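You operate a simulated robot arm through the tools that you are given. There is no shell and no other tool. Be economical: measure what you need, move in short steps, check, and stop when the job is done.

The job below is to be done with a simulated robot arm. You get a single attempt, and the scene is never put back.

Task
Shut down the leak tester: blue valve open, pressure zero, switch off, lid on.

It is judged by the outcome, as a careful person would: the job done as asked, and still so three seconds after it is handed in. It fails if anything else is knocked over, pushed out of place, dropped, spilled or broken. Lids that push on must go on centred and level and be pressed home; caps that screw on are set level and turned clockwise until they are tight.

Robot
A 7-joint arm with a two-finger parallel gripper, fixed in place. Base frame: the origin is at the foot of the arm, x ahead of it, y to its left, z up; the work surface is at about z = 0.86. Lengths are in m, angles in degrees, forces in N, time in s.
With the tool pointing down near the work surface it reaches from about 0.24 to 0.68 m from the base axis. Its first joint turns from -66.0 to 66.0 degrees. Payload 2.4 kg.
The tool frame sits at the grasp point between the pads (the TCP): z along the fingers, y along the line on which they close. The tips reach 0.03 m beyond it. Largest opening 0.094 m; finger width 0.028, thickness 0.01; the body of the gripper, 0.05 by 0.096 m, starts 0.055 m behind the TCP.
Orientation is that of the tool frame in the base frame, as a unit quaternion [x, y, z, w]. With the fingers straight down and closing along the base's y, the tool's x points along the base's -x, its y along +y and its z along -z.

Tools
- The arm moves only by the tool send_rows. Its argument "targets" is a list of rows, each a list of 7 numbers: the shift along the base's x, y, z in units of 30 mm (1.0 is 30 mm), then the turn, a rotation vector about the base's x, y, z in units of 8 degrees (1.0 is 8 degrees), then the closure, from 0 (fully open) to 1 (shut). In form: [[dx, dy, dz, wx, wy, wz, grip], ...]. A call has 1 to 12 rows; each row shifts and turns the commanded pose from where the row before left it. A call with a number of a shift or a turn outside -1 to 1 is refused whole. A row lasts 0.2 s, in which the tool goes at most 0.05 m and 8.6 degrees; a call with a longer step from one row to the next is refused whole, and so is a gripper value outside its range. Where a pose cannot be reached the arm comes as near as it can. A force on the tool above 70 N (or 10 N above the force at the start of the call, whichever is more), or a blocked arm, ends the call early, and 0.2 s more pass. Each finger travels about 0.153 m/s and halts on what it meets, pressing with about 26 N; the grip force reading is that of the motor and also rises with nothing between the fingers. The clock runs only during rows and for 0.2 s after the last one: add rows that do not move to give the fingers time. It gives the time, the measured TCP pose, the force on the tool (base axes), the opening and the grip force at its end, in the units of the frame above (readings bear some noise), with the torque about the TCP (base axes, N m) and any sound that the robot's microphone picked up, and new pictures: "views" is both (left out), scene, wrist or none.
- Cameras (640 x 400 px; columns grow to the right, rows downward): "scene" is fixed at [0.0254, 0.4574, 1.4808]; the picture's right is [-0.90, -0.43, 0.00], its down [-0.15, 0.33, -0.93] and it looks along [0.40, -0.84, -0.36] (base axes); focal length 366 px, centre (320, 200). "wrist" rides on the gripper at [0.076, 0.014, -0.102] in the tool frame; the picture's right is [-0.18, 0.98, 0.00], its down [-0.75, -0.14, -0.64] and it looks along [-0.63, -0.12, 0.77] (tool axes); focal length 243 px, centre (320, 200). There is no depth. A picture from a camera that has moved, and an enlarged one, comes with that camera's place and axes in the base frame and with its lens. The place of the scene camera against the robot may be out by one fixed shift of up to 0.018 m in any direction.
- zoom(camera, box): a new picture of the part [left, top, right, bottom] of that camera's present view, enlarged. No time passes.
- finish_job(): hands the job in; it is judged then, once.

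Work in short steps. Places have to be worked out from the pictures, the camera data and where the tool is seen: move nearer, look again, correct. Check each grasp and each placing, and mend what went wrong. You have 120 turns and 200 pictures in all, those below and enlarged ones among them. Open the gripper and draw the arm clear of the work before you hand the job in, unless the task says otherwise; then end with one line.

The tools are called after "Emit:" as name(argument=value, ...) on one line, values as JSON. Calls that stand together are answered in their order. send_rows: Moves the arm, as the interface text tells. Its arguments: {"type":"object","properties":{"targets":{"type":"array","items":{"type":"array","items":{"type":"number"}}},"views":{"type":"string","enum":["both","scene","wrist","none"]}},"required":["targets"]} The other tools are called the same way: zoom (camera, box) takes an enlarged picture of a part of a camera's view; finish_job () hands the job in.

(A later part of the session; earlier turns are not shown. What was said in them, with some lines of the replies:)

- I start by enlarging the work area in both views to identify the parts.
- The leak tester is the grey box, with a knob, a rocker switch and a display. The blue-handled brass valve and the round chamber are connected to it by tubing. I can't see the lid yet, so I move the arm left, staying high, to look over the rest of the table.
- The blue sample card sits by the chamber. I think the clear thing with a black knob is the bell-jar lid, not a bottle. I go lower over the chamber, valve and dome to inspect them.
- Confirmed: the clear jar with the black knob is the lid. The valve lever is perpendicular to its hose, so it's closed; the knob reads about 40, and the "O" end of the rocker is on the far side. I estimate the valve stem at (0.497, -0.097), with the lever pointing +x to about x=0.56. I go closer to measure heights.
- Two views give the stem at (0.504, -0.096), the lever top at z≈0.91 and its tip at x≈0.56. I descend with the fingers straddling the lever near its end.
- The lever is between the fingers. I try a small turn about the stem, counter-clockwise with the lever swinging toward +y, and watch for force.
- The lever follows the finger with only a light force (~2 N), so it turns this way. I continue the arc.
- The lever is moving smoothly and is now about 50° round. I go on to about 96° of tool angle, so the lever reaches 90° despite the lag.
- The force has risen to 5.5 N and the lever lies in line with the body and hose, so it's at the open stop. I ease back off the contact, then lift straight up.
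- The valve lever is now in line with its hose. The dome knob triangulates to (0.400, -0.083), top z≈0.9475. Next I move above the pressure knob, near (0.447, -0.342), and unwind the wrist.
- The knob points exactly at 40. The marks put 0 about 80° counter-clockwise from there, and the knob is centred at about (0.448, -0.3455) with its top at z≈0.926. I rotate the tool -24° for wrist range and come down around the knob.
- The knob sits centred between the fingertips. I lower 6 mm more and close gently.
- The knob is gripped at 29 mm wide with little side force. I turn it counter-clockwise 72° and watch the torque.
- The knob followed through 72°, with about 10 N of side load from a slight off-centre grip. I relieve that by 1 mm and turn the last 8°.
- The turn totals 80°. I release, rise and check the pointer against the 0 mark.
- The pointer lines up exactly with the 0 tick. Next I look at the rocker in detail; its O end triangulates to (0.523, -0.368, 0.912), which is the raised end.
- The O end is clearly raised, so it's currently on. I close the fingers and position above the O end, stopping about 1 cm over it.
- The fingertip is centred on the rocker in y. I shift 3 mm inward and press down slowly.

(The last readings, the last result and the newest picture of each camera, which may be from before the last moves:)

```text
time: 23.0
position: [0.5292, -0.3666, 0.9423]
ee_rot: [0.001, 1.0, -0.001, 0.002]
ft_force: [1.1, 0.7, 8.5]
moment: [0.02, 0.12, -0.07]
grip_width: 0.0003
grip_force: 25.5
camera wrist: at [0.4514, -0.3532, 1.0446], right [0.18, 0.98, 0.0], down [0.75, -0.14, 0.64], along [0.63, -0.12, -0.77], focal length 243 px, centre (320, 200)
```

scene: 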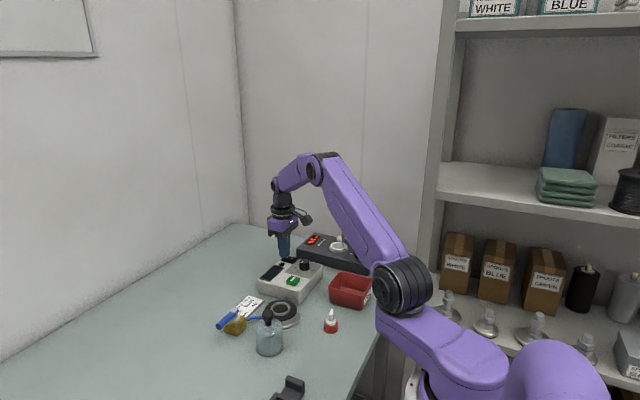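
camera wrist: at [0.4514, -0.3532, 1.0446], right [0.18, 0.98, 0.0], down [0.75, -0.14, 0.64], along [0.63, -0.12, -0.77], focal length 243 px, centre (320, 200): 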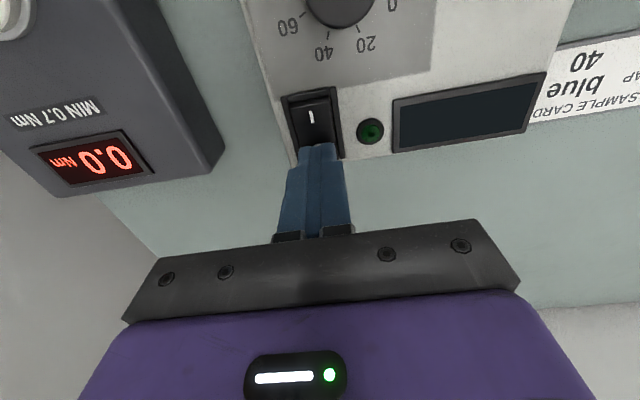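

The display went dark and the I end has come up, so the tester is off. I lift clear and move toward the lid, opening the gripper.

Emit:
send_rows(targets=[[0, 0, 1, 0, 0, 0, 1], [0, 0, 1, 0, 0, 0, 0.9], [-0.43, 0.95, 1, 0, 0, 0, 0.7], [-0.43, 0.95, 0.5, 0, 0, 0, 0.6], [-0.43, 0.95, 0, 0, 0, 0, 0.5], [-0.43, 0.95, 0, 0, 0, 0, 0.45], [-0.43, 0.95, 0, 0, 0, 0, 0.45], [-0.43, 0.95, 0, 0, 0, 0, 0.45], [-0.43, 0.95, 0, 0, 0, 0, 0.45], [-0.43, 0.95, 0, 0, 0, 0, 0.45], [-0.43, 0.95, 0, 0, 0, 0, 0.45], [-0.43, 0.95, 0, 0, 0, 0, 0.45]])

Emit:
zoom(camera="wrist", box=[220, 40, 400, 160])

Emit:
zoom(camera="scene", box=[200, 230, 340, 360])

```text
time: 25.6
position: [0.3966, -0.0828, 1.0459]
ee_rot: [0.0, 1.0, 0.001, 0.001]
ft_force: [-0.3, 0.2, -0.6]
moment: [-0.03, -0.02, 0.01]
grip_width: 0.0515
grip_force: 0.1
camera wrist: at [0.3211, -0.0685, 1.1488], right [0.18, 0.98, 0.0], down [0.75, -0.14, 0.64], along [0.63, -0.12, -0.77], focal length 243 px, centre (320, 200)
```

scene: 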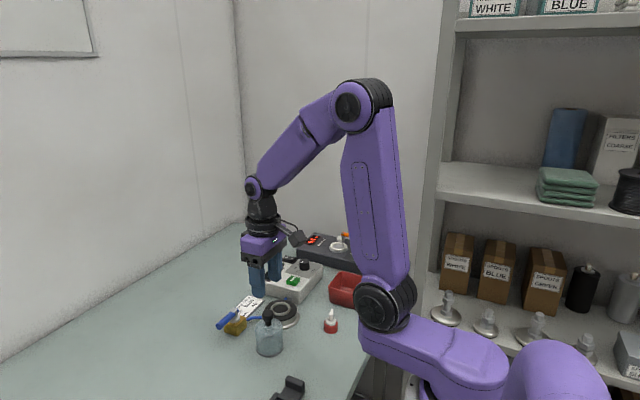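
wrist: 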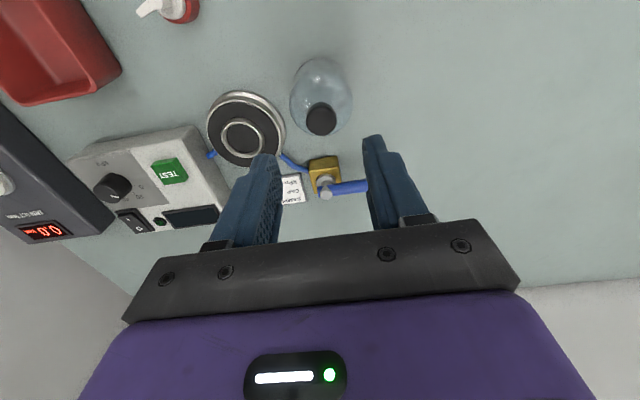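

```text
3.33 times, centred on (310, 100) of wrist
camera zoom: at [0.3211, -0.0685, 1.1488], right [0.18, 0.98, 0.0], down [0.75, -0.14, 0.64], along [0.63, -0.12, -0.77], focal length 809 px, centre (353, 533)
```

zoom: 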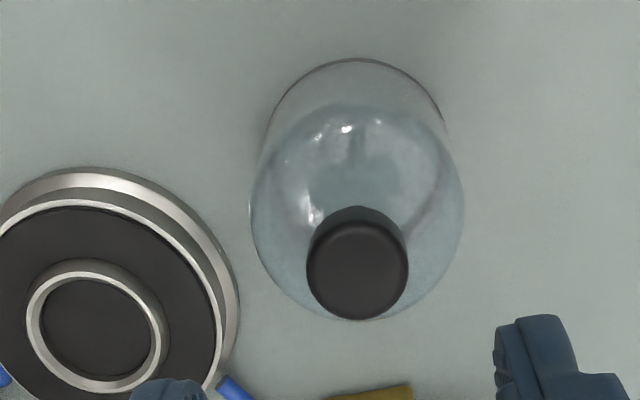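

```text
3.08 times, centred on (270, 295) of scene
camera zoom: at [0.0255, 0.4574, 1.4808], right [-0.9, -0.43, 0.0], down [-0.15, 0.33, -0.93], along [0.4, -0.84, -0.36], focal length 1125 px, centre (474, -92)
```

zoom: 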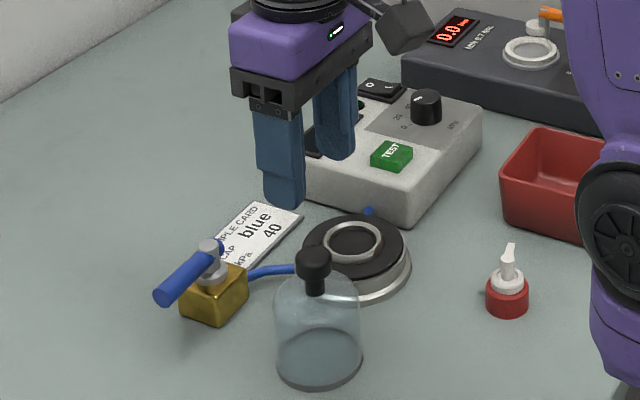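

The lid knob is confirmed at (0.400, -0.083, top 0.9475), about 26 mm across. The chamber ring is centred at (0.430, -0.181), top z≈0.885. I descend around the lid knob.

Emit:
send_rows(targets=[[0.12, 0, -0.7, 0, 0, 0, 0.45], [0, 0, -1, 0, 0, 0, 0.45], [0, 0, -0.7, 0, 0, 0, 0.45], [0, 0, -0.4, 0, 0, 0, 0.45]])

Emit:
zoom(camera="scene", box=[220, 265, 320, 365])

Emit:
zoom(camera="wrist", box=[240, 80, 400, 200])

```text
time: 26.6
position: [0.4023, -0.0819, 0.9618]
ee_rot: [0.0, 1.0, 0.0, 0.001]
ft_force: [-0.3, 0.2, 0.8]
moment: [0.01, 0.0, 0.0]
grip_width: 0.0514
grip_force: 0.0
camera wrist: at [0.3265, -0.0685, 1.0647], right [0.18, 0.98, 0.0], down [0.75, -0.14, 0.64], along [0.63, -0.12, -0.77], focal length 243 px, centre (320, 200)
```

scene: 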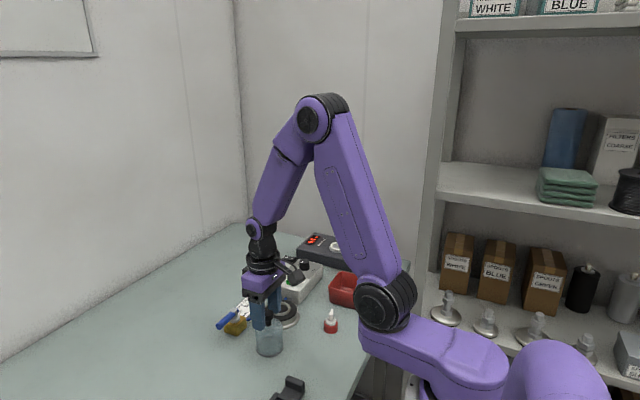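
wrist: 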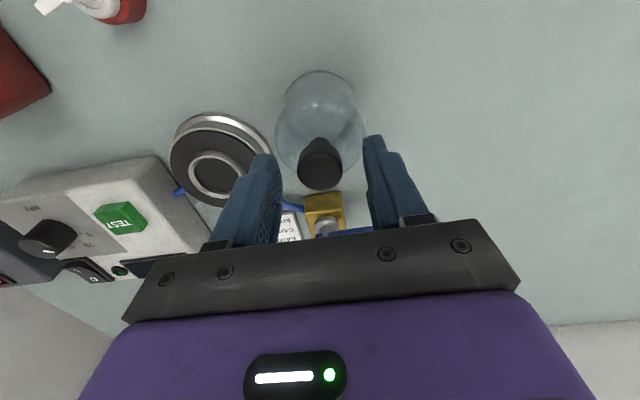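

```text
4.00 times, centred on (270, 315) of scene
camera zoom: at [0.0254, 0.4574, 1.4808], right [-0.9, -0.43, 0.0], down [-0.15, 0.33, -0.93], along [0.4, -0.84, -0.36], focal length 1462 px, centre (520, -260)
```

zoom: 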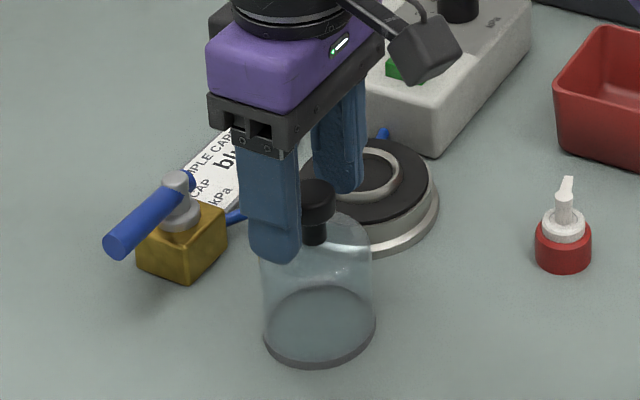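

```text
3.33 times, centred on (320, 140) of wrist
camera zoom: at [0.3265, -0.0685, 1.0647], right [0.18, 0.98, 0.0], down [0.75, -0.14, 0.64], along [0.63, -0.12, -0.77], focal length 809 px, centre (320, 400)
```

zoom: 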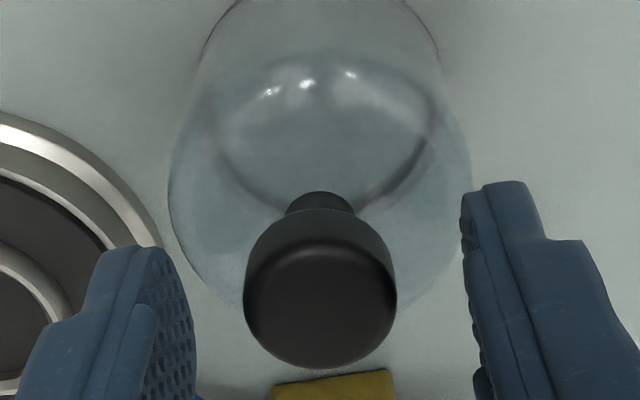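

The knob is centred between the pads. I rise 2 mm to keep the tips off the glass shoulder and close.

Emit:
send_rows(targets=[[-0.05, -0.02, 0.07, 0, 0, 0, 0.5], [0, 0, 0, 0, 0, 0, 0.62], [0, 0, 0, 0, 0, 0, 0.75], [0, 0, 0, 0, 0, 0, 0.8], [0, 0, 0, 0, 0, 0, 0.8]])

Emit:
zoom(camera="scene", box=[220, 265, 320, 365])

```text
time: 27.8
position: [0.4024, -0.0836, 0.9647]
ee_rot: [0.0, 1.0, 0.0, 0.001]
ft_force: [-0.3, 0.5, -0.1]
moment: [0.04, 0.04, 0.02]
grip_width: 0.0247
grip_force: 25.8
camera wrist: at [0.3247, -0.0691, 1.067], right [0.18, 0.98, 0.0], down [0.75, -0.14, 0.64], along [0.63, -0.12, -0.77], focal length 243 px, centre (320, 200)
```

scene: 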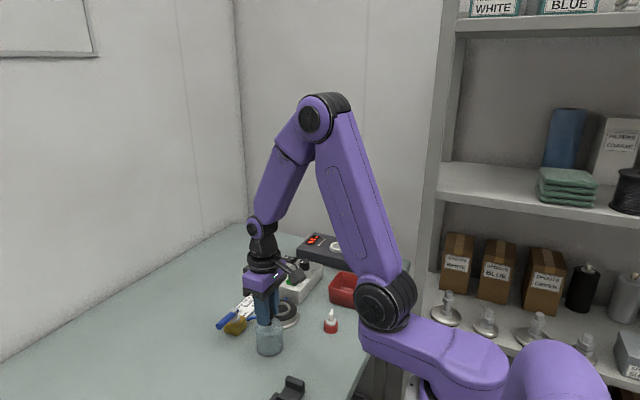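
wrist: 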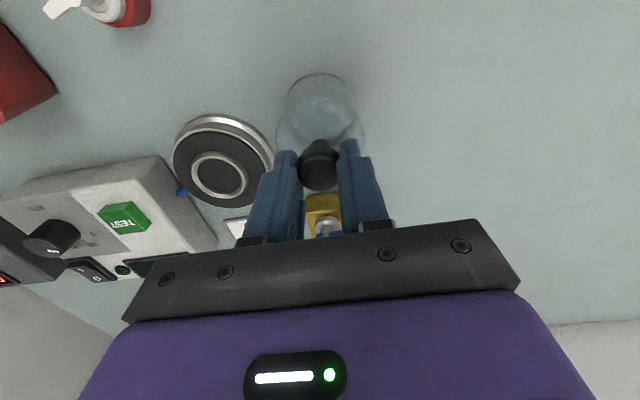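

```text
4.00 times, centred on (270, 315) of scene
camera zoom: at [0.0255, 0.4574, 1.4808], right [-0.9, -0.43, 0.0], down [-0.15, 0.33, -0.93], along [0.4, -0.84, -0.36], focal length 1462 px, centre (520, -260)
```

zoom: 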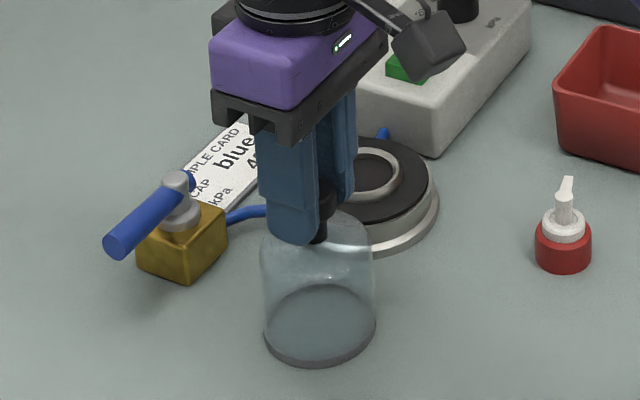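

The lid is held at 24.7 mm. I lift 6 cm straight up and check that it hangs level.

Emit:
send_rows(targets=[[0, 0, 0.3, 0, 0, 0, 0.8], [0, 0, 0.6, 0, 0, 0, 0.8], [0, 0, 0.7, 0, 0, 0, 0.8], [0, 0, 0.5, 0, 0, 0, 0.8], [0, 0, 0, 0, 0, 0, 0.8]])

Emit:
zoom(camera="scene", box=[220, 245, 320, 345])

```text
time: 29.0
position: [0.4011, -0.0828, 1.0286]
ee_rot: [-0.001, 1.0, 0.0, 0.0]
ft_force: [0.1, 0.4, -0.1]
moment: [-0.02, 0.0, -0.02]
grip_width: 0.025
grip_force: 26.3
camera wrist: at [0.3246, -0.0689, 1.1304], right [0.18, 0.98, 0.0], down [0.75, -0.14, 0.64], along [0.63, -0.12, -0.77], focal length 243 px, centre (320, 200)
```

scene: 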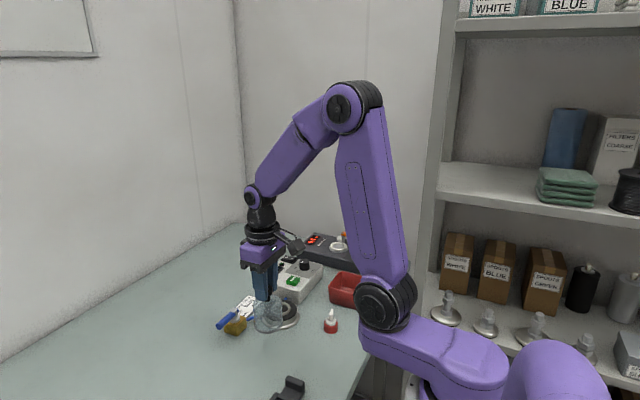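
wrist: 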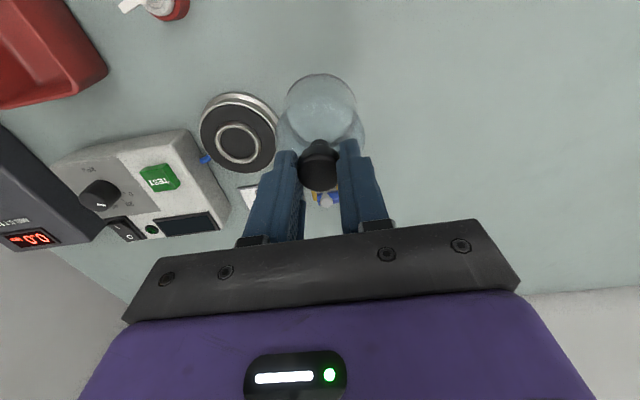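

```text
4.00 times, centred on (270, 295) of scene
camera zoom: at [0.0254, 0.4574, 1.4808], right [-0.9, -0.43, 0.0], down [-0.15, 0.33, -0.93], along [0.4, -0.84, -0.36], focal length 1462 px, centre (520, -180)
```

zoom: 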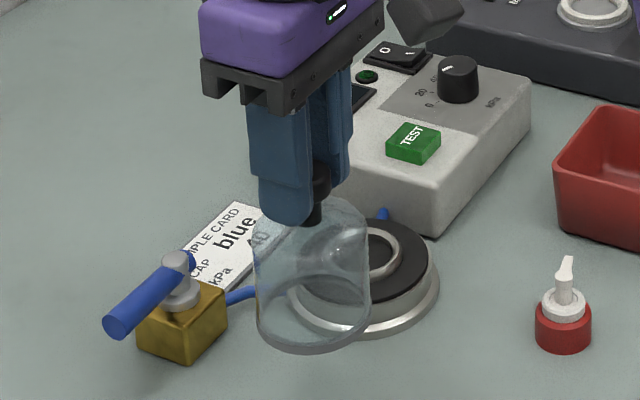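

The lid is hanging level. I carry it over the chamber centre, keeping its rim about 2 cm above the ring, then check alignment.

Emit:
send_rows(targets=[[0.25, -0.825, 0, 0, 0, 0, 0.8], [0.25, -0.825, 0, 0, 0, 0, 0.8], [0.25, -0.825, 0, 0, 0, 0, 0.8], [0.25, -0.825, 0, 0, 0, 0, 0.8], [0, 0, -0.5, 0, 0, 0, 0.8], [0, 0, 0, 0, 0, 0, 0.8]])

Emit:
zoom(camera="scene", box=[240, 245, 340, 335])

Emit:
zoom(camera="wrist", box=[240, 50, 400, 200])

```text
time: 30.4
position: [0.4309, -0.183, 1.0126]
ee_rot: [0.0, 1.0, 0.0, -0.001]
ft_force: [0.1, 0.8, -0.4]
moment: [0.0, 0.0, -0.01]
grip_width: 0.0248
grip_force: 26.2
camera wrist: at [0.355, -0.1687, 1.1147], right [0.18, 0.98, 0.0], down [0.75, -0.14, 0.64], along [0.63, -0.12, -0.77], focal length 243 px, centre (320, 200)
```

scene: 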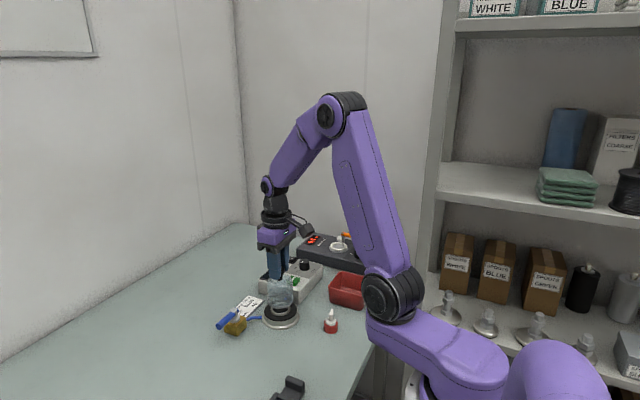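
wrist: 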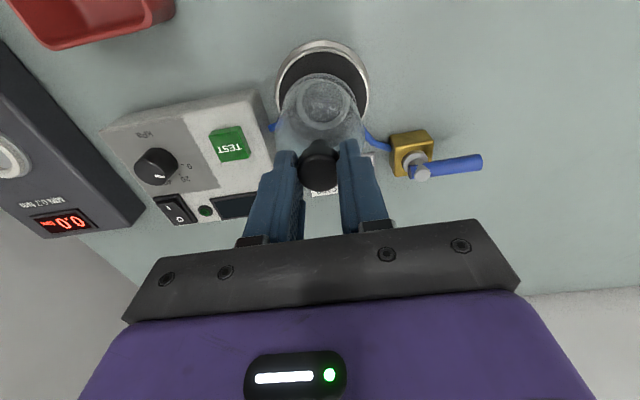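

```text
4.44 times, centred on (290, 290) of scene
camera zoom: at [0.0255, 0.4574, 1.4808], right [-0.9, -0.43, 0.0], down [-0.15, 0.33, -0.93], along [0.4, -0.84, -0.36], focal length 1624 px, centre (453, -200)
```

zoom: 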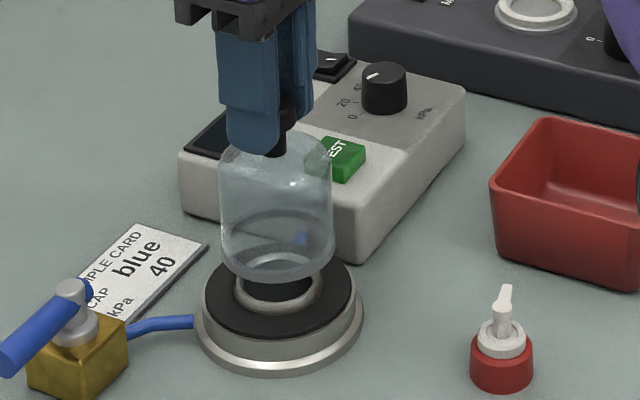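

```text
2.67 times, centred on (320, 125) of wrist
camera zoom: at [0.355, -0.1687, 1.1147], right [0.18, 0.98, 0.0], down [0.75, -0.14, 0.64], along [0.63, -0.12, -0.77], focal length 647 px, centre (320, 400)
```

zoom: 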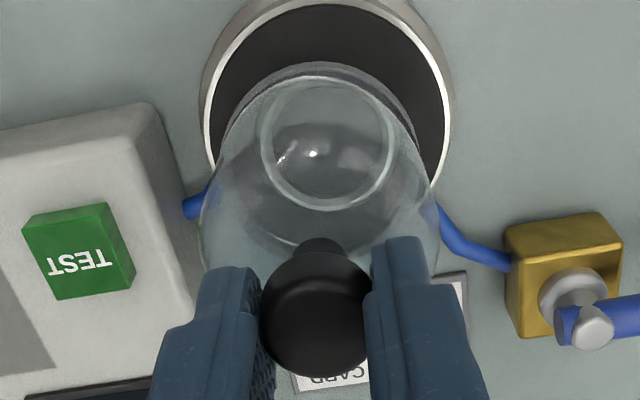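

The lid is about 3 mm short in y relative to the ring. I correct that, lower to about 1 cm above the ring and re-measure.

Emit:
send_rows(targets=[[0, 0.1, 0, 0, 0, 0, 0.8], [0, 0, -0.3, 0, 0, 0, 0.8], [0, 0, 0, 0, 0, 0, 0.8]])

Emit:
zoom(camera="scene", box=[255, 270, 310, 335])

Emit:
zoom(camera="wrist", box=[260, 40, 380, 170])

```text
time: 31.2
position: [0.4313, -0.1795, 1.0037]
ee_rot: [0.0, 1.0, 0.0, -0.001]
ft_force: [-0.3, 0.0, -0.4]
moment: [0.0, -0.05, -0.04]
grip_width: 0.0245
grip_force: 25.7
camera wrist: at [0.3549, -0.1656, 1.1059], right [0.18, 0.98, 0.0], down [0.75, -0.14, 0.64], along [0.63, -0.12, -0.77], focal length 243 px, centre (320, 200)
```

scene: 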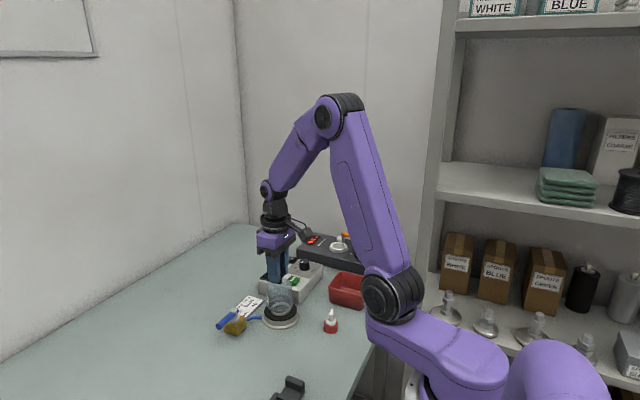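
wrist: 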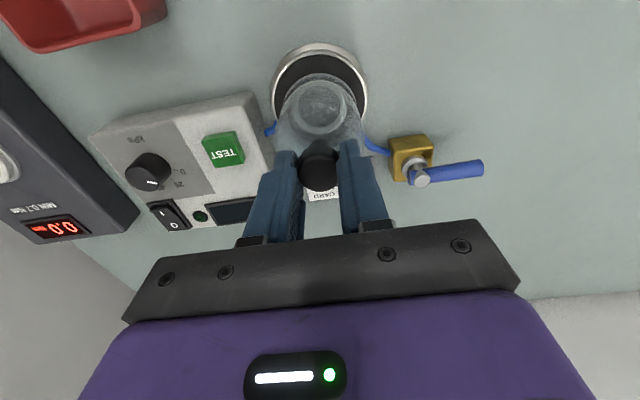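

```text
6.15 times, centred on (282, 302) of scene
camera zoom: at [0.0255, 0.4574, 1.4808], right [-0.9, -0.43, 0.0], down [-0.15, 0.33, -0.93], along [0.4, -0.84, -0.36], focal length 2249 px, centre (551, -431)
```

zoom: 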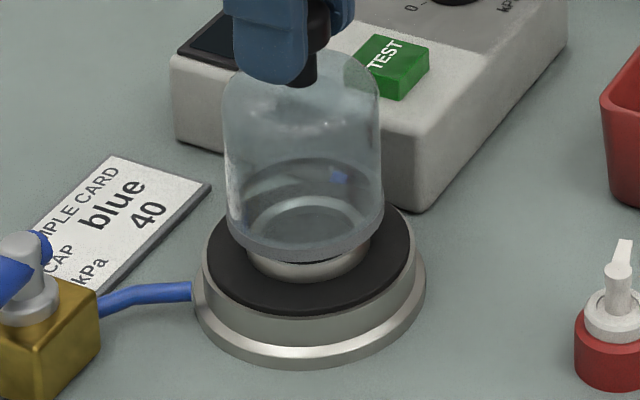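

```text
3.08 times, centred on (320, 105) of wrist
camera zoom: at [0.3549, -0.1656, 1.1059], right [0.18, 0.98, 0.0], down [0.75, -0.14, 0.64], along [0.63, -0.12, -0.77], focal length 746 px, centre (320, 492)
```

zoom: 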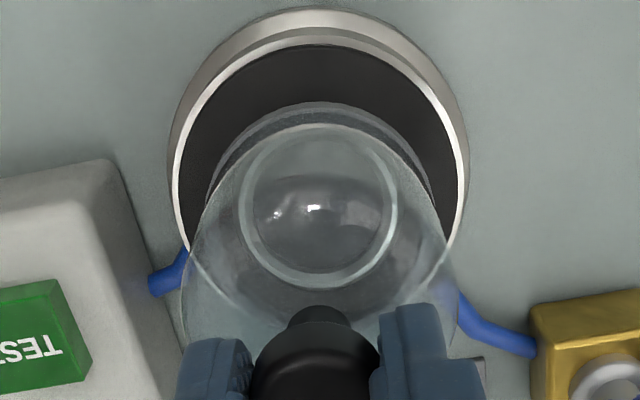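

The lid now lies within about 1 mm of concentric with the ring and seal in both views. I lower it slowly over the ring.

Emit:
send_rows(targets=[[0, 0, -0.15, 0, 0, 0, 0.8], [0, 0, -0.15, 0, 0, 0, 0.8], [0, 0, -0.1, 0, 0, 0, 0.8], [0, 0, 0, 0, 0, 0, 0.8]], views="scene")

Emit:
zoom(camera="scene", box=[255, 270, 310, 335])

```text
time: 32.2
position: [0.4303, -0.1787, 0.9913]
ee_rot: [0.001, 1.0, 0.001, 0.0]
ft_force: [0.1, 0.2, 0.0]
moment: [-0.01, 0.02, 0.01]
grip_width: 0.0245
grip_force: 25.9
```

scene: 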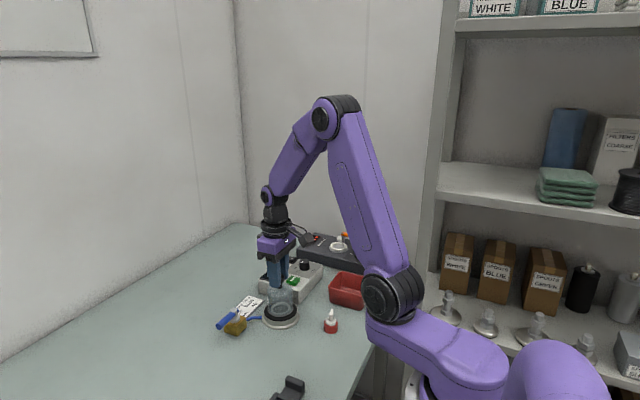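

```text
6.15 times, centred on (282, 302) of scene
camera zoom: at [0.0255, 0.4574, 1.4808], right [-0.9, -0.43, 0.0], down [-0.15, 0.33, -0.93], along [0.4, -0.84, -0.36], focal length 2249 px, centre (551, -431)
```

zoom: 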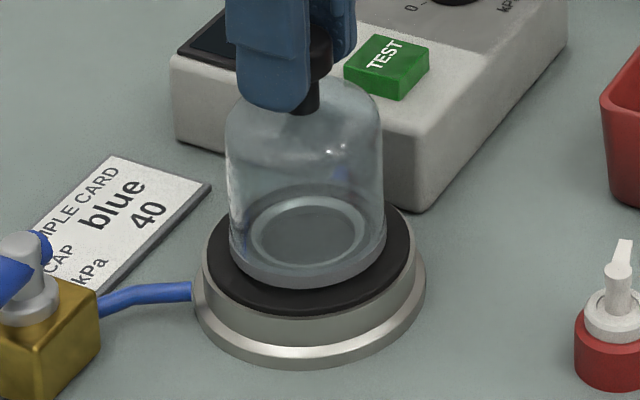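

The lid is still well centred and roughly 5 mm above the seal, with no contact. I keep lowering in small steps.

Emit:
send_rows(targets=[[0, 0, -0.08, 0, 0, 0, 0.8], [0, 0, -0.08, 0, 0, 0, 0.8], [0, 0, 0, 0, 0, 0, 0.8]], views="none")

Emit:
zoom(camera="scene", box=[255, 270, 310, 335])

```text
time: 33.0
position: [0.4317, -0.1794, 0.987]
ee_rot: [0.001, 1.0, -0.001, 0.002]
ft_force: [-2.8, 3.0, 18.9]
moment: [0.08, 0.04, 0.05]
grip_width: 0.0248
grip_force: 26.0
```

```text
6.15 times, centred on (282, 302) of scene
camera zoom: at [0.0251, 0.4576, 1.4807], right [-0.9, -0.43, 0.0], down [-0.15, 0.33, -0.93], along [0.4, -0.84, -0.36], focal length 2249 px, centre (551, -431)
```

zoom: 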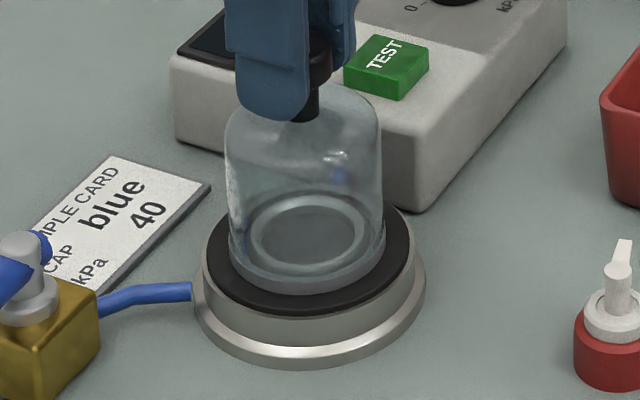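

Contact at 19 N. I enlarge further to see whether the rim is really down on the seal.

Emit:
zoom(camera="scene", box=[268, 298, 298, 322])

Emit:
zoom(camera="wrist", box=[260, 40, 380, 170])

```text
16.00 times, centred on (283, 310) of scene
camera zoom: at [0.0251, 0.4576, 1.4807], right [-0.9, -0.43, 0.0], down [-0.15, 0.33, -0.93], along [0.4, -0.84, -0.36], focal length 5848 px, centre (912, -1560)
```

zoom: 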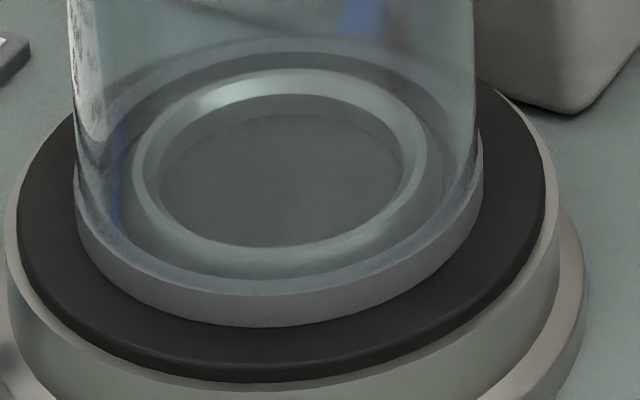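

```text
3.08 times, centred on (320, 105) of wrist
camera zoom: at [0.3541, -0.1651, 1.0897], right [0.18, 0.98, 0.0], down [0.75, -0.14, 0.64], along [0.63, -0.12, -0.76], focal length 746 px, centre (320, 492)
```

zoom: 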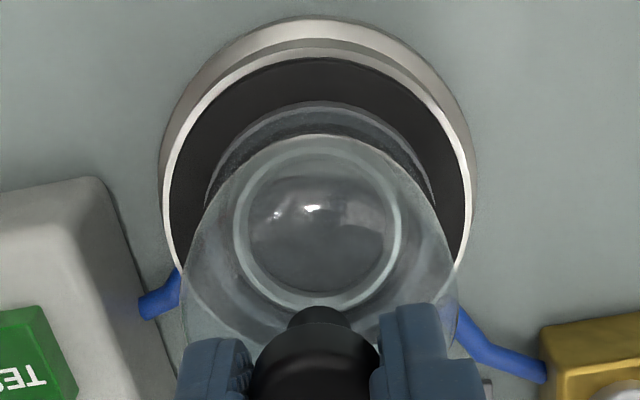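

The rim sits on the black seal evenly, with equal margins left and right. I press down a further 2 mm to make sure it's home, watching the force.

Emit:
send_rows(targets=[[0, 0, -0.04, 0, 0, 0, 0.8], [0, 0, -0.03, 0, 0, 0, 0.8], [0, 0, 0, 0, 0, 0, 0.8]], views="none")

Emit:
zoom(camera="scene", box=[268, 298, 298, 322])

```text
time: 33.8
position: [0.4308, -0.1793, 0.9852]
ee_rot: [0.0, 1.0, -0.001, 0.002]
ft_force: [3.5, 3.2, 19.2]
moment: [0.06, -0.14, 0.05]
grip_width: 0.0244
grip_force: 26.7
```

```text
16.00 times, centred on (283, 310) of scene
camera zoom: at [0.0252, 0.4576, 1.4807], right [-0.9, -0.43, 0.0], down [-0.15, 0.33, -0.93], along [0.4, -0.84, -0.36], focal length 5848 px, centre (912, -1560)
```

zoom: 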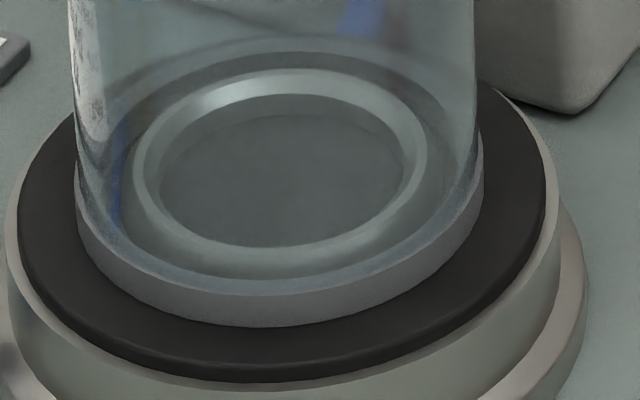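

The lid stayed put while the grip slid slightly on the knob, so it's resting firmly on its seat. I release and rise to look at it from above.

Emit:
send_rows(targets=[[0, 0, 0.05, 0, 0, 0, 0.8], [0, 0, 0, 0, 0, 0, 0.68], [0, 0, 0, 0, 0, 0, 0.5], [0, 0, 0, 0, 0, 0, 0.45], [0, 0, 0.5, 0, 0, 0, 0.45], [0, 0, 1, 0, 0, 0, 0.45], [0, 0, 1, 0, 0, 0, 0.45]])

Emit:
zoom(camera="scene", box=[255, 275, 310, 335])

Emit:
zoom(camera="wrist", box=[250, 40, 390, 160])

```text
time: 35.4
position: [0.4304, -0.1791, 1.062]
ee_rot: [0.0, 1.0, 0.0, -0.002]
ft_force: [-0.1, -0.4, 0.3]
moment: [-0.03, -0.02, -0.03]
grip_width: 0.0518
grip_force: 0.0
camera wrist: at [0.3538, -0.1654, 1.1642], right [0.18, 0.98, 0.0], down [0.75, -0.14, 0.64], along [0.63, -0.12, -0.77], focal length 243 px, centre (320, 200)
```

scene: 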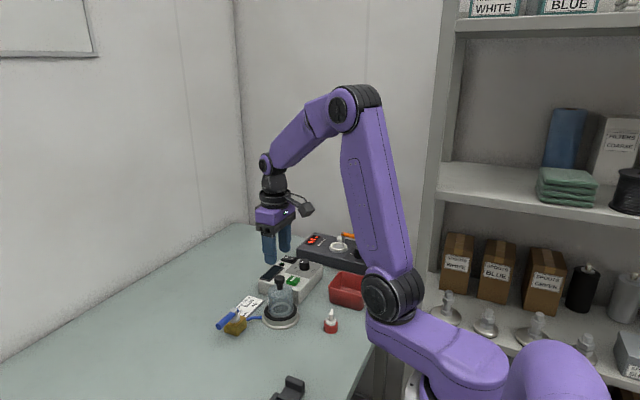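
wrist: 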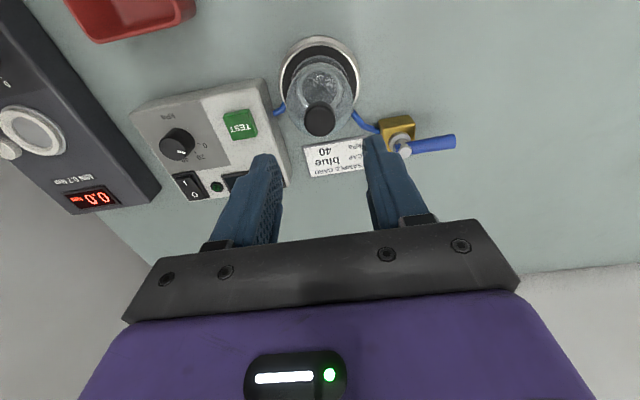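

```text
6.67 times, centred on (282, 305) of scene
camera zoom: at [0.0254, 0.4574, 1.4808], right [-0.9, -0.43, 0.0], down [-0.15, 0.33, -0.93], along [0.4, -0.84, -0.36], focal length 2437 px, centre (570, -500)
```

zoom: 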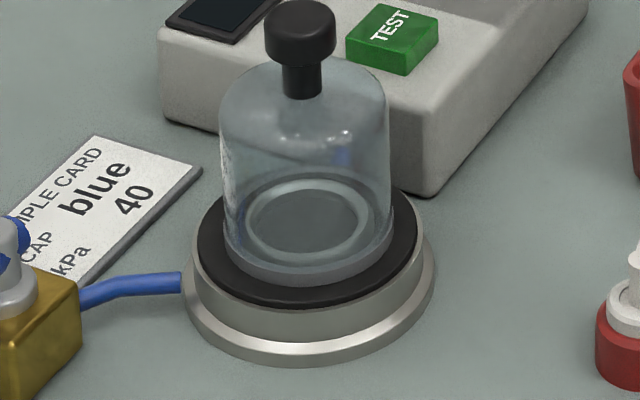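

```text
3.33 times, centred on (320, 100) of wrist
camera zoom: at [0.3538, -0.1654, 1.1642], right [0.18, 0.98, 0.0], down [0.75, -0.14, 0.64], along [0.63, -0.12, -0.77], focal length 809 px, centre (320, 533)
```

zoom: 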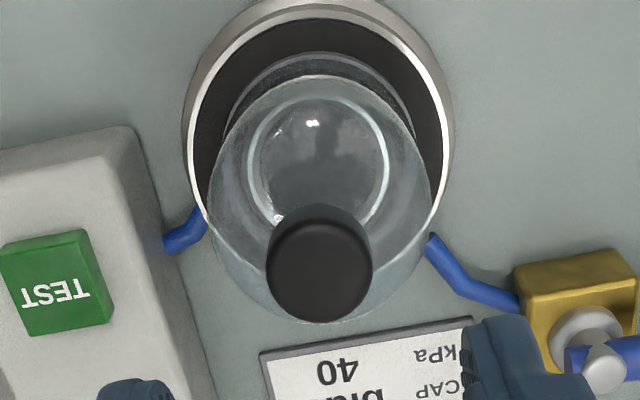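

The lid is level and concentric: I get a lid centre of x≈0.431 and a seal centre of x≈0.431. To make sure it's pressed home, I close the fingers and press gently on the knob's centre.

Emit:
send_rows(targets=[[0, -0.03, 0, 0, 0, 0, 0.7], [0, 0, 0, 0, 0, 0, 1], [0, 0, 0, 0, 0, 0, 1], [0, 0, -1, 0, 0, 0, 1], [0, 0, -0.7, 0, 0, 0, 1], [0, 0, -0.2, 0, 0, 0, 1], [0, 0, -0.1, 0, 0, 0, 1]], views="none")

```text
time: 36.9
position: [0.4322, -0.1817, 1.0077]
ee_rot: [0.0, 1.0, -0.002, 0.003]
ft_force: [-1.2, 1.5, 13.3]
moment: [0.0, 0.21, 0.0]
grip_width: 0.0
grip_force: 26.3
stopped in row 7: the force on the tool passed its limit at 81 N (the readings are from after the stop); the commanded pose is now the measured one
```

Contact came a little higher than expected, with a brief 81 N peak. I check the lid.

Emit:
send_rows(targets=[[0, 0, 0, 0, 0, 0, 1]])

Emit:
zoom(camera="scene", box=[255, 275, 310, 335])

Emit:
zoom(camera="wrist", box=[250, 40, 390, 160])

```text
time: 37.3
position: [0.4313, -0.1816, 1.0075]
ee_rot: [0.0, 1.0, -0.003, 0.004]
ft_force: [-1.0, 1.0, 18.6]
moment: [0.02, 0.18, -0.02]
grip_width: 0.0
grip_force: 25.8
camera wrist: at [0.3547, -0.1674, 1.1098], right [0.18, 0.98, 0.0], down [0.75, -0.14, 0.65], along [0.64, -0.12, -0.76], focal length 243 px, centre (320, 200)
```

scene: 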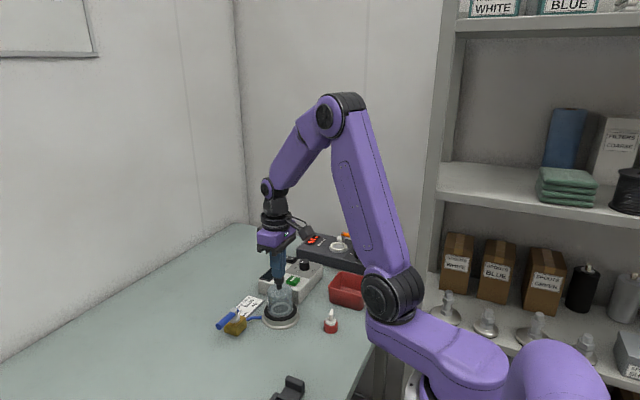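
wrist: 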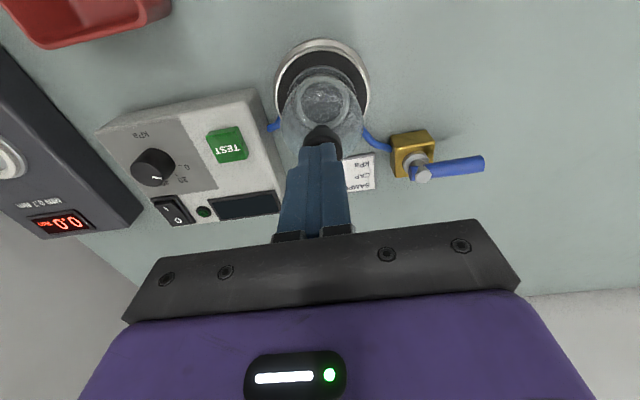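

```text
6.67 times, centred on (282, 305) of scene
camera zoom: at [0.0251, 0.4575, 1.4808], right [-0.9, -0.43, 0.0], down [-0.15, 0.33, -0.93], along [0.4, -0.84, -0.36], focal length 2437 px, centre (570, -500)
```

zoom: 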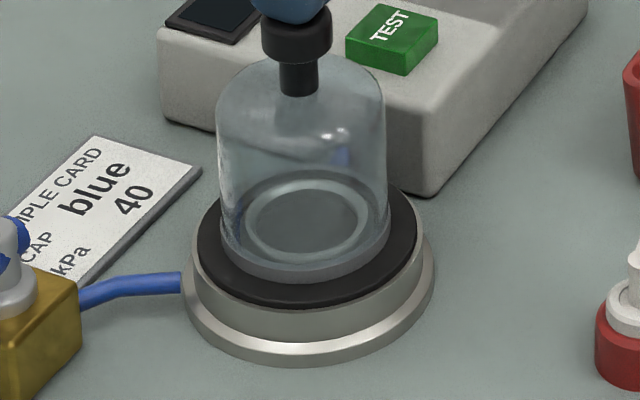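

```text
3.33 times, centred on (320, 100) of wrist
camera zoom: at [0.3547, -0.1674, 1.1098], right [0.18, 0.98, 0.0], down [0.75, -0.14, 0.65], along [0.64, -0.12, -0.76], focal length 809 px, centre (320, 533)
```

zoom: 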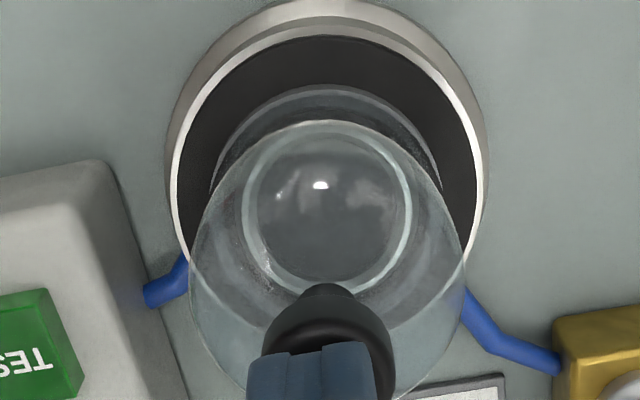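

The press nudged the lid about 1 mm, but it's still level. I lift off and measure the final centring.

Emit:
send_rows(targets=[[0, 0, 0.2, 0, 0, 0, 1], [0, 0, 0.7, 0, 0, 0, 1], [0, 0, 1, 0, 0, 0, 0.7], [0, 0, 0, 0, 0, 0, 0.45]])

Emit:
zoom(camera="scene", box=[268, 298, 298, 322])

Emit:
zoom(camera="wrist", box=[265, 25, 375, 145])

```text
time: 38.3
position: [0.4301, -0.181, 1.0638]
ee_rot: [-0.001, 1.0, 0.0, 0.003]
ft_force: [0.5, 0.0, -0.8]
moment: [0.04, 0.02, 0.02]
grip_width: 0.0514
grip_force: 0.1
camera wrist: at [0.3536, -0.1669, 1.1663], right [0.18, 0.98, 0.0], down [0.75, -0.14, 0.65], along [0.63, -0.12, -0.76], focal length 243 px, centre (320, 200)
```

scene: 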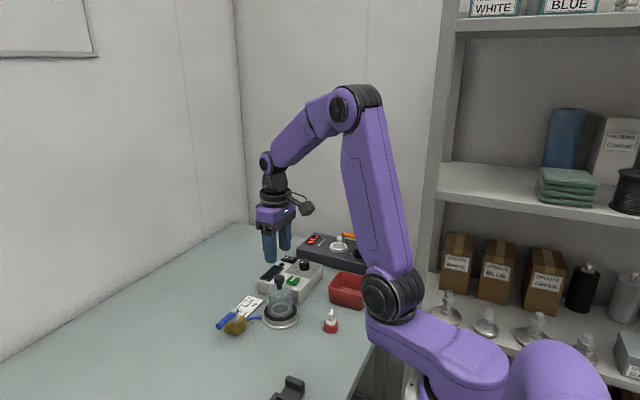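
wrist: 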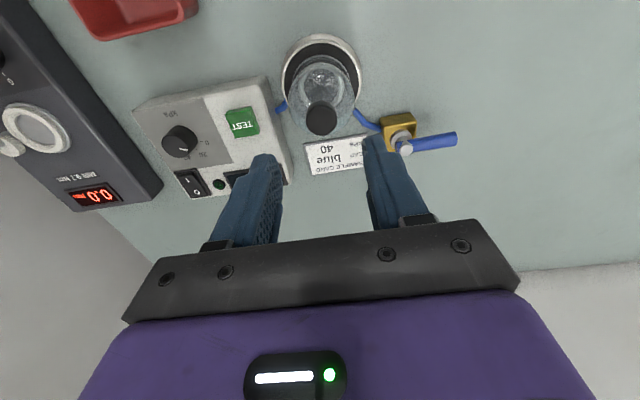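

```text
16.00 times, centred on (283, 310) of scene
camera zoom: at [0.0254, 0.4574, 1.4808], right [-0.9, -0.43, 0.0], down [-0.15, 0.33, -0.93], along [0.4, -0.84, -0.36], focal length 5848 px, centre (912, -1560)
```

zoom: 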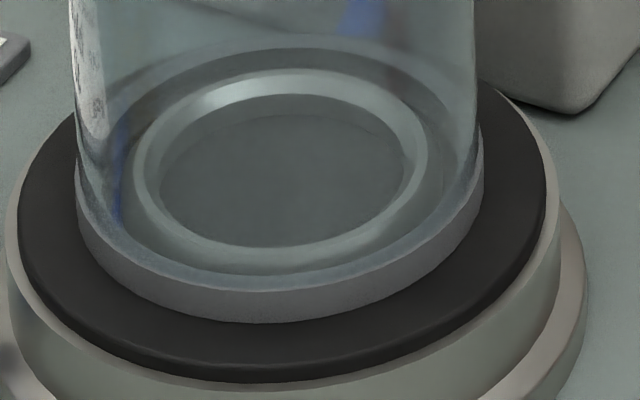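

```text
3.33 times, centred on (320, 85) of wrist
camera zoom: at [0.3536, -0.1669, 1.1663], right [0.18, 0.98, 0.0], down [0.75, -0.14, 0.65], along [0.63, -0.12, -0.76], focal length 809 px, centre (320, 583)
```

zoom: 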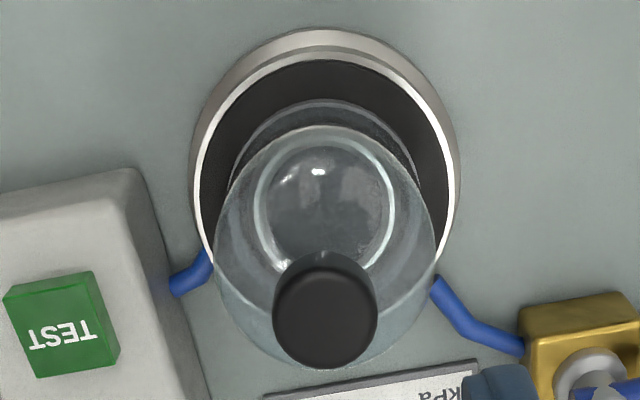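

The lid sprang back to rest level and centred: its rim spans 76–483 px against 17–545 px for the seal, with an even front margin. I draw the arm clear and do a last check of everything.

Emit:
send_rows(targets=[[0, 0, 1, 0, 0, 0, 0.3], [0, 0, 1, 0, 0, 0, 0.1], [-0.5, 0, 1, 0, 0, 0, 0], [-1, 0, 1, 0, 0, 0, 0], [-1, 0, 0.5, 0, 0, 0, 0], [-0.5, 0, 0.5, 0, 0, 0, 0]])

Emit:
zoom(camera="scene", box=[200, 220, 400, 345])

Emit:
zoom(camera="wrist", box=[160, 60, 420, 220])

```text
time: 39.7
position: [0.3402, -0.1832, 1.213]
ee_rot: [0.0, 1.0, -0.001, 0.003]
ft_force: [0.4, -0.9, -1.3]
moment: [-0.03, -0.01, -0.01]
grip_width: 0.0941
grip_force: 0.0
camera wrist: at [0.2634, -0.1672, 1.3155], right [0.18, 0.98, 0.0], down [0.75, -0.14, 0.65], along [0.64, -0.12, -0.76], focal length 243 px, centre (320, 200)
```

scene: 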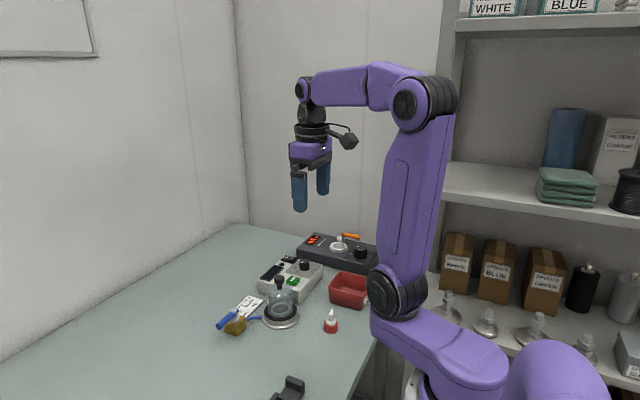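
wrist: 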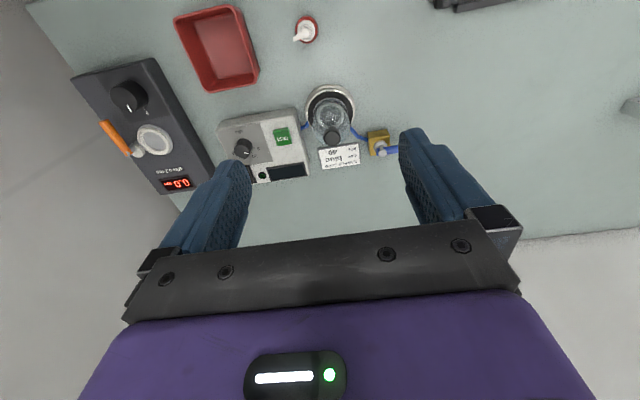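

```text
3.20 times, centred on (300, 282) of scene
camera zoom: at [0.0254, 0.4574, 1.4808], right [-0.9, -0.43, 0.0], down [-0.15, 0.33, -0.93], along [0.4, -0.84, -0.36], focal length 1170 px, centre (384, -64)
```

zoom: 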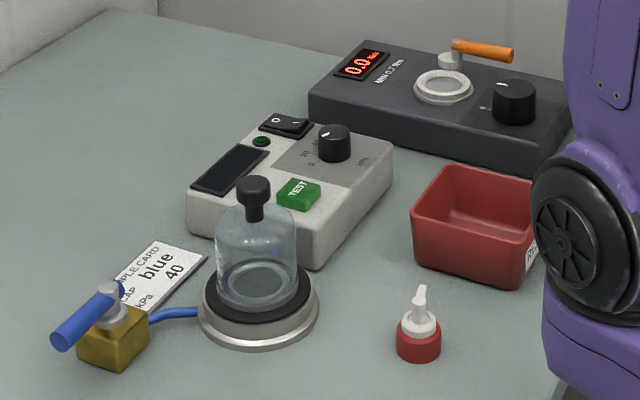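

```text
2.46 times, centred on (290, 140) of wrist
camera zoom: at [0.2634, -0.1672, 1.3155], right [0.18, 0.98, 0.0], down [0.75, -0.14, 0.65], along [0.64, -0.12, -0.76], focal length 597 px, centre (394, 348)
```

zoom: 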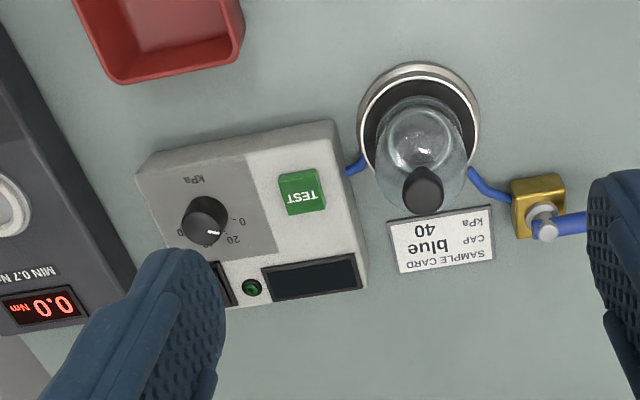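

The valve, switch and lid look right. I check the pressure pointer once more at higher enlargement, since it's small in this view.

Emit:
zoom(camera="wrist", box=[225, 125, 275, 170])

Emit:
zoom(camera="scene", box=[285, 250, 325, 280])

```text
8.89 times, centred on (250, 148) of wrist
camera zoom: at [0.2634, -0.1672, 1.3155], right [0.18, 0.98, 0.0], down [0.75, -0.14, 0.65], along [0.64, -0.12, -0.76], focal length 2157 px, centre (942, 667)
```

zoom: 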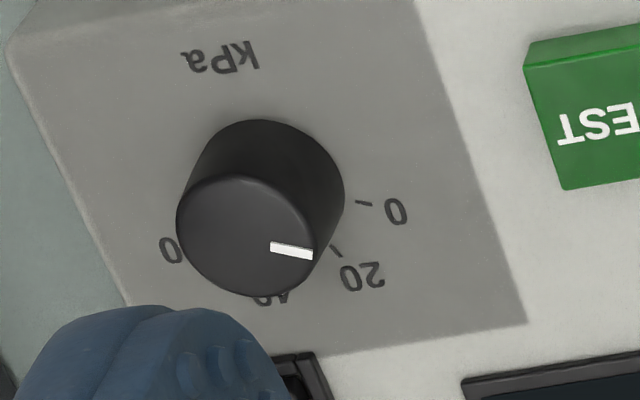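

```text
13.33 times, centred on (305, 265) of scene
camera zoom: at [0.0254, 0.4574, 1.4808], right [-0.9, -0.43, 0.0], down [-0.15, 0.33, -0.93], along [0.4, -0.84, -0.36], focal length 4873 px, centre (520, -667)
```

zoom: 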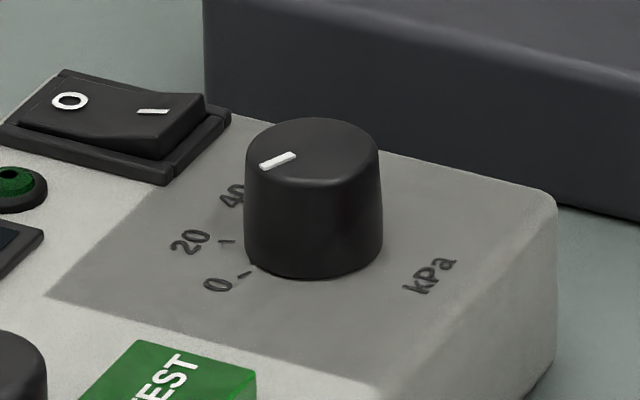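

The pointer is parallel to the 0 tick in the wrist view (about 12° against 10°), so it's at zero. The lever is in line, the rocker is at O with the display dark, the lid is seated, and nothing else has moved. I hand the job in.

Emit:
finish_job()

```text
The job is handed in.
```

The leak tester is shut down: the blue valve is open, the pressure knob is at 0, the switch is off with the display dark, and the lid is on, centred and level.
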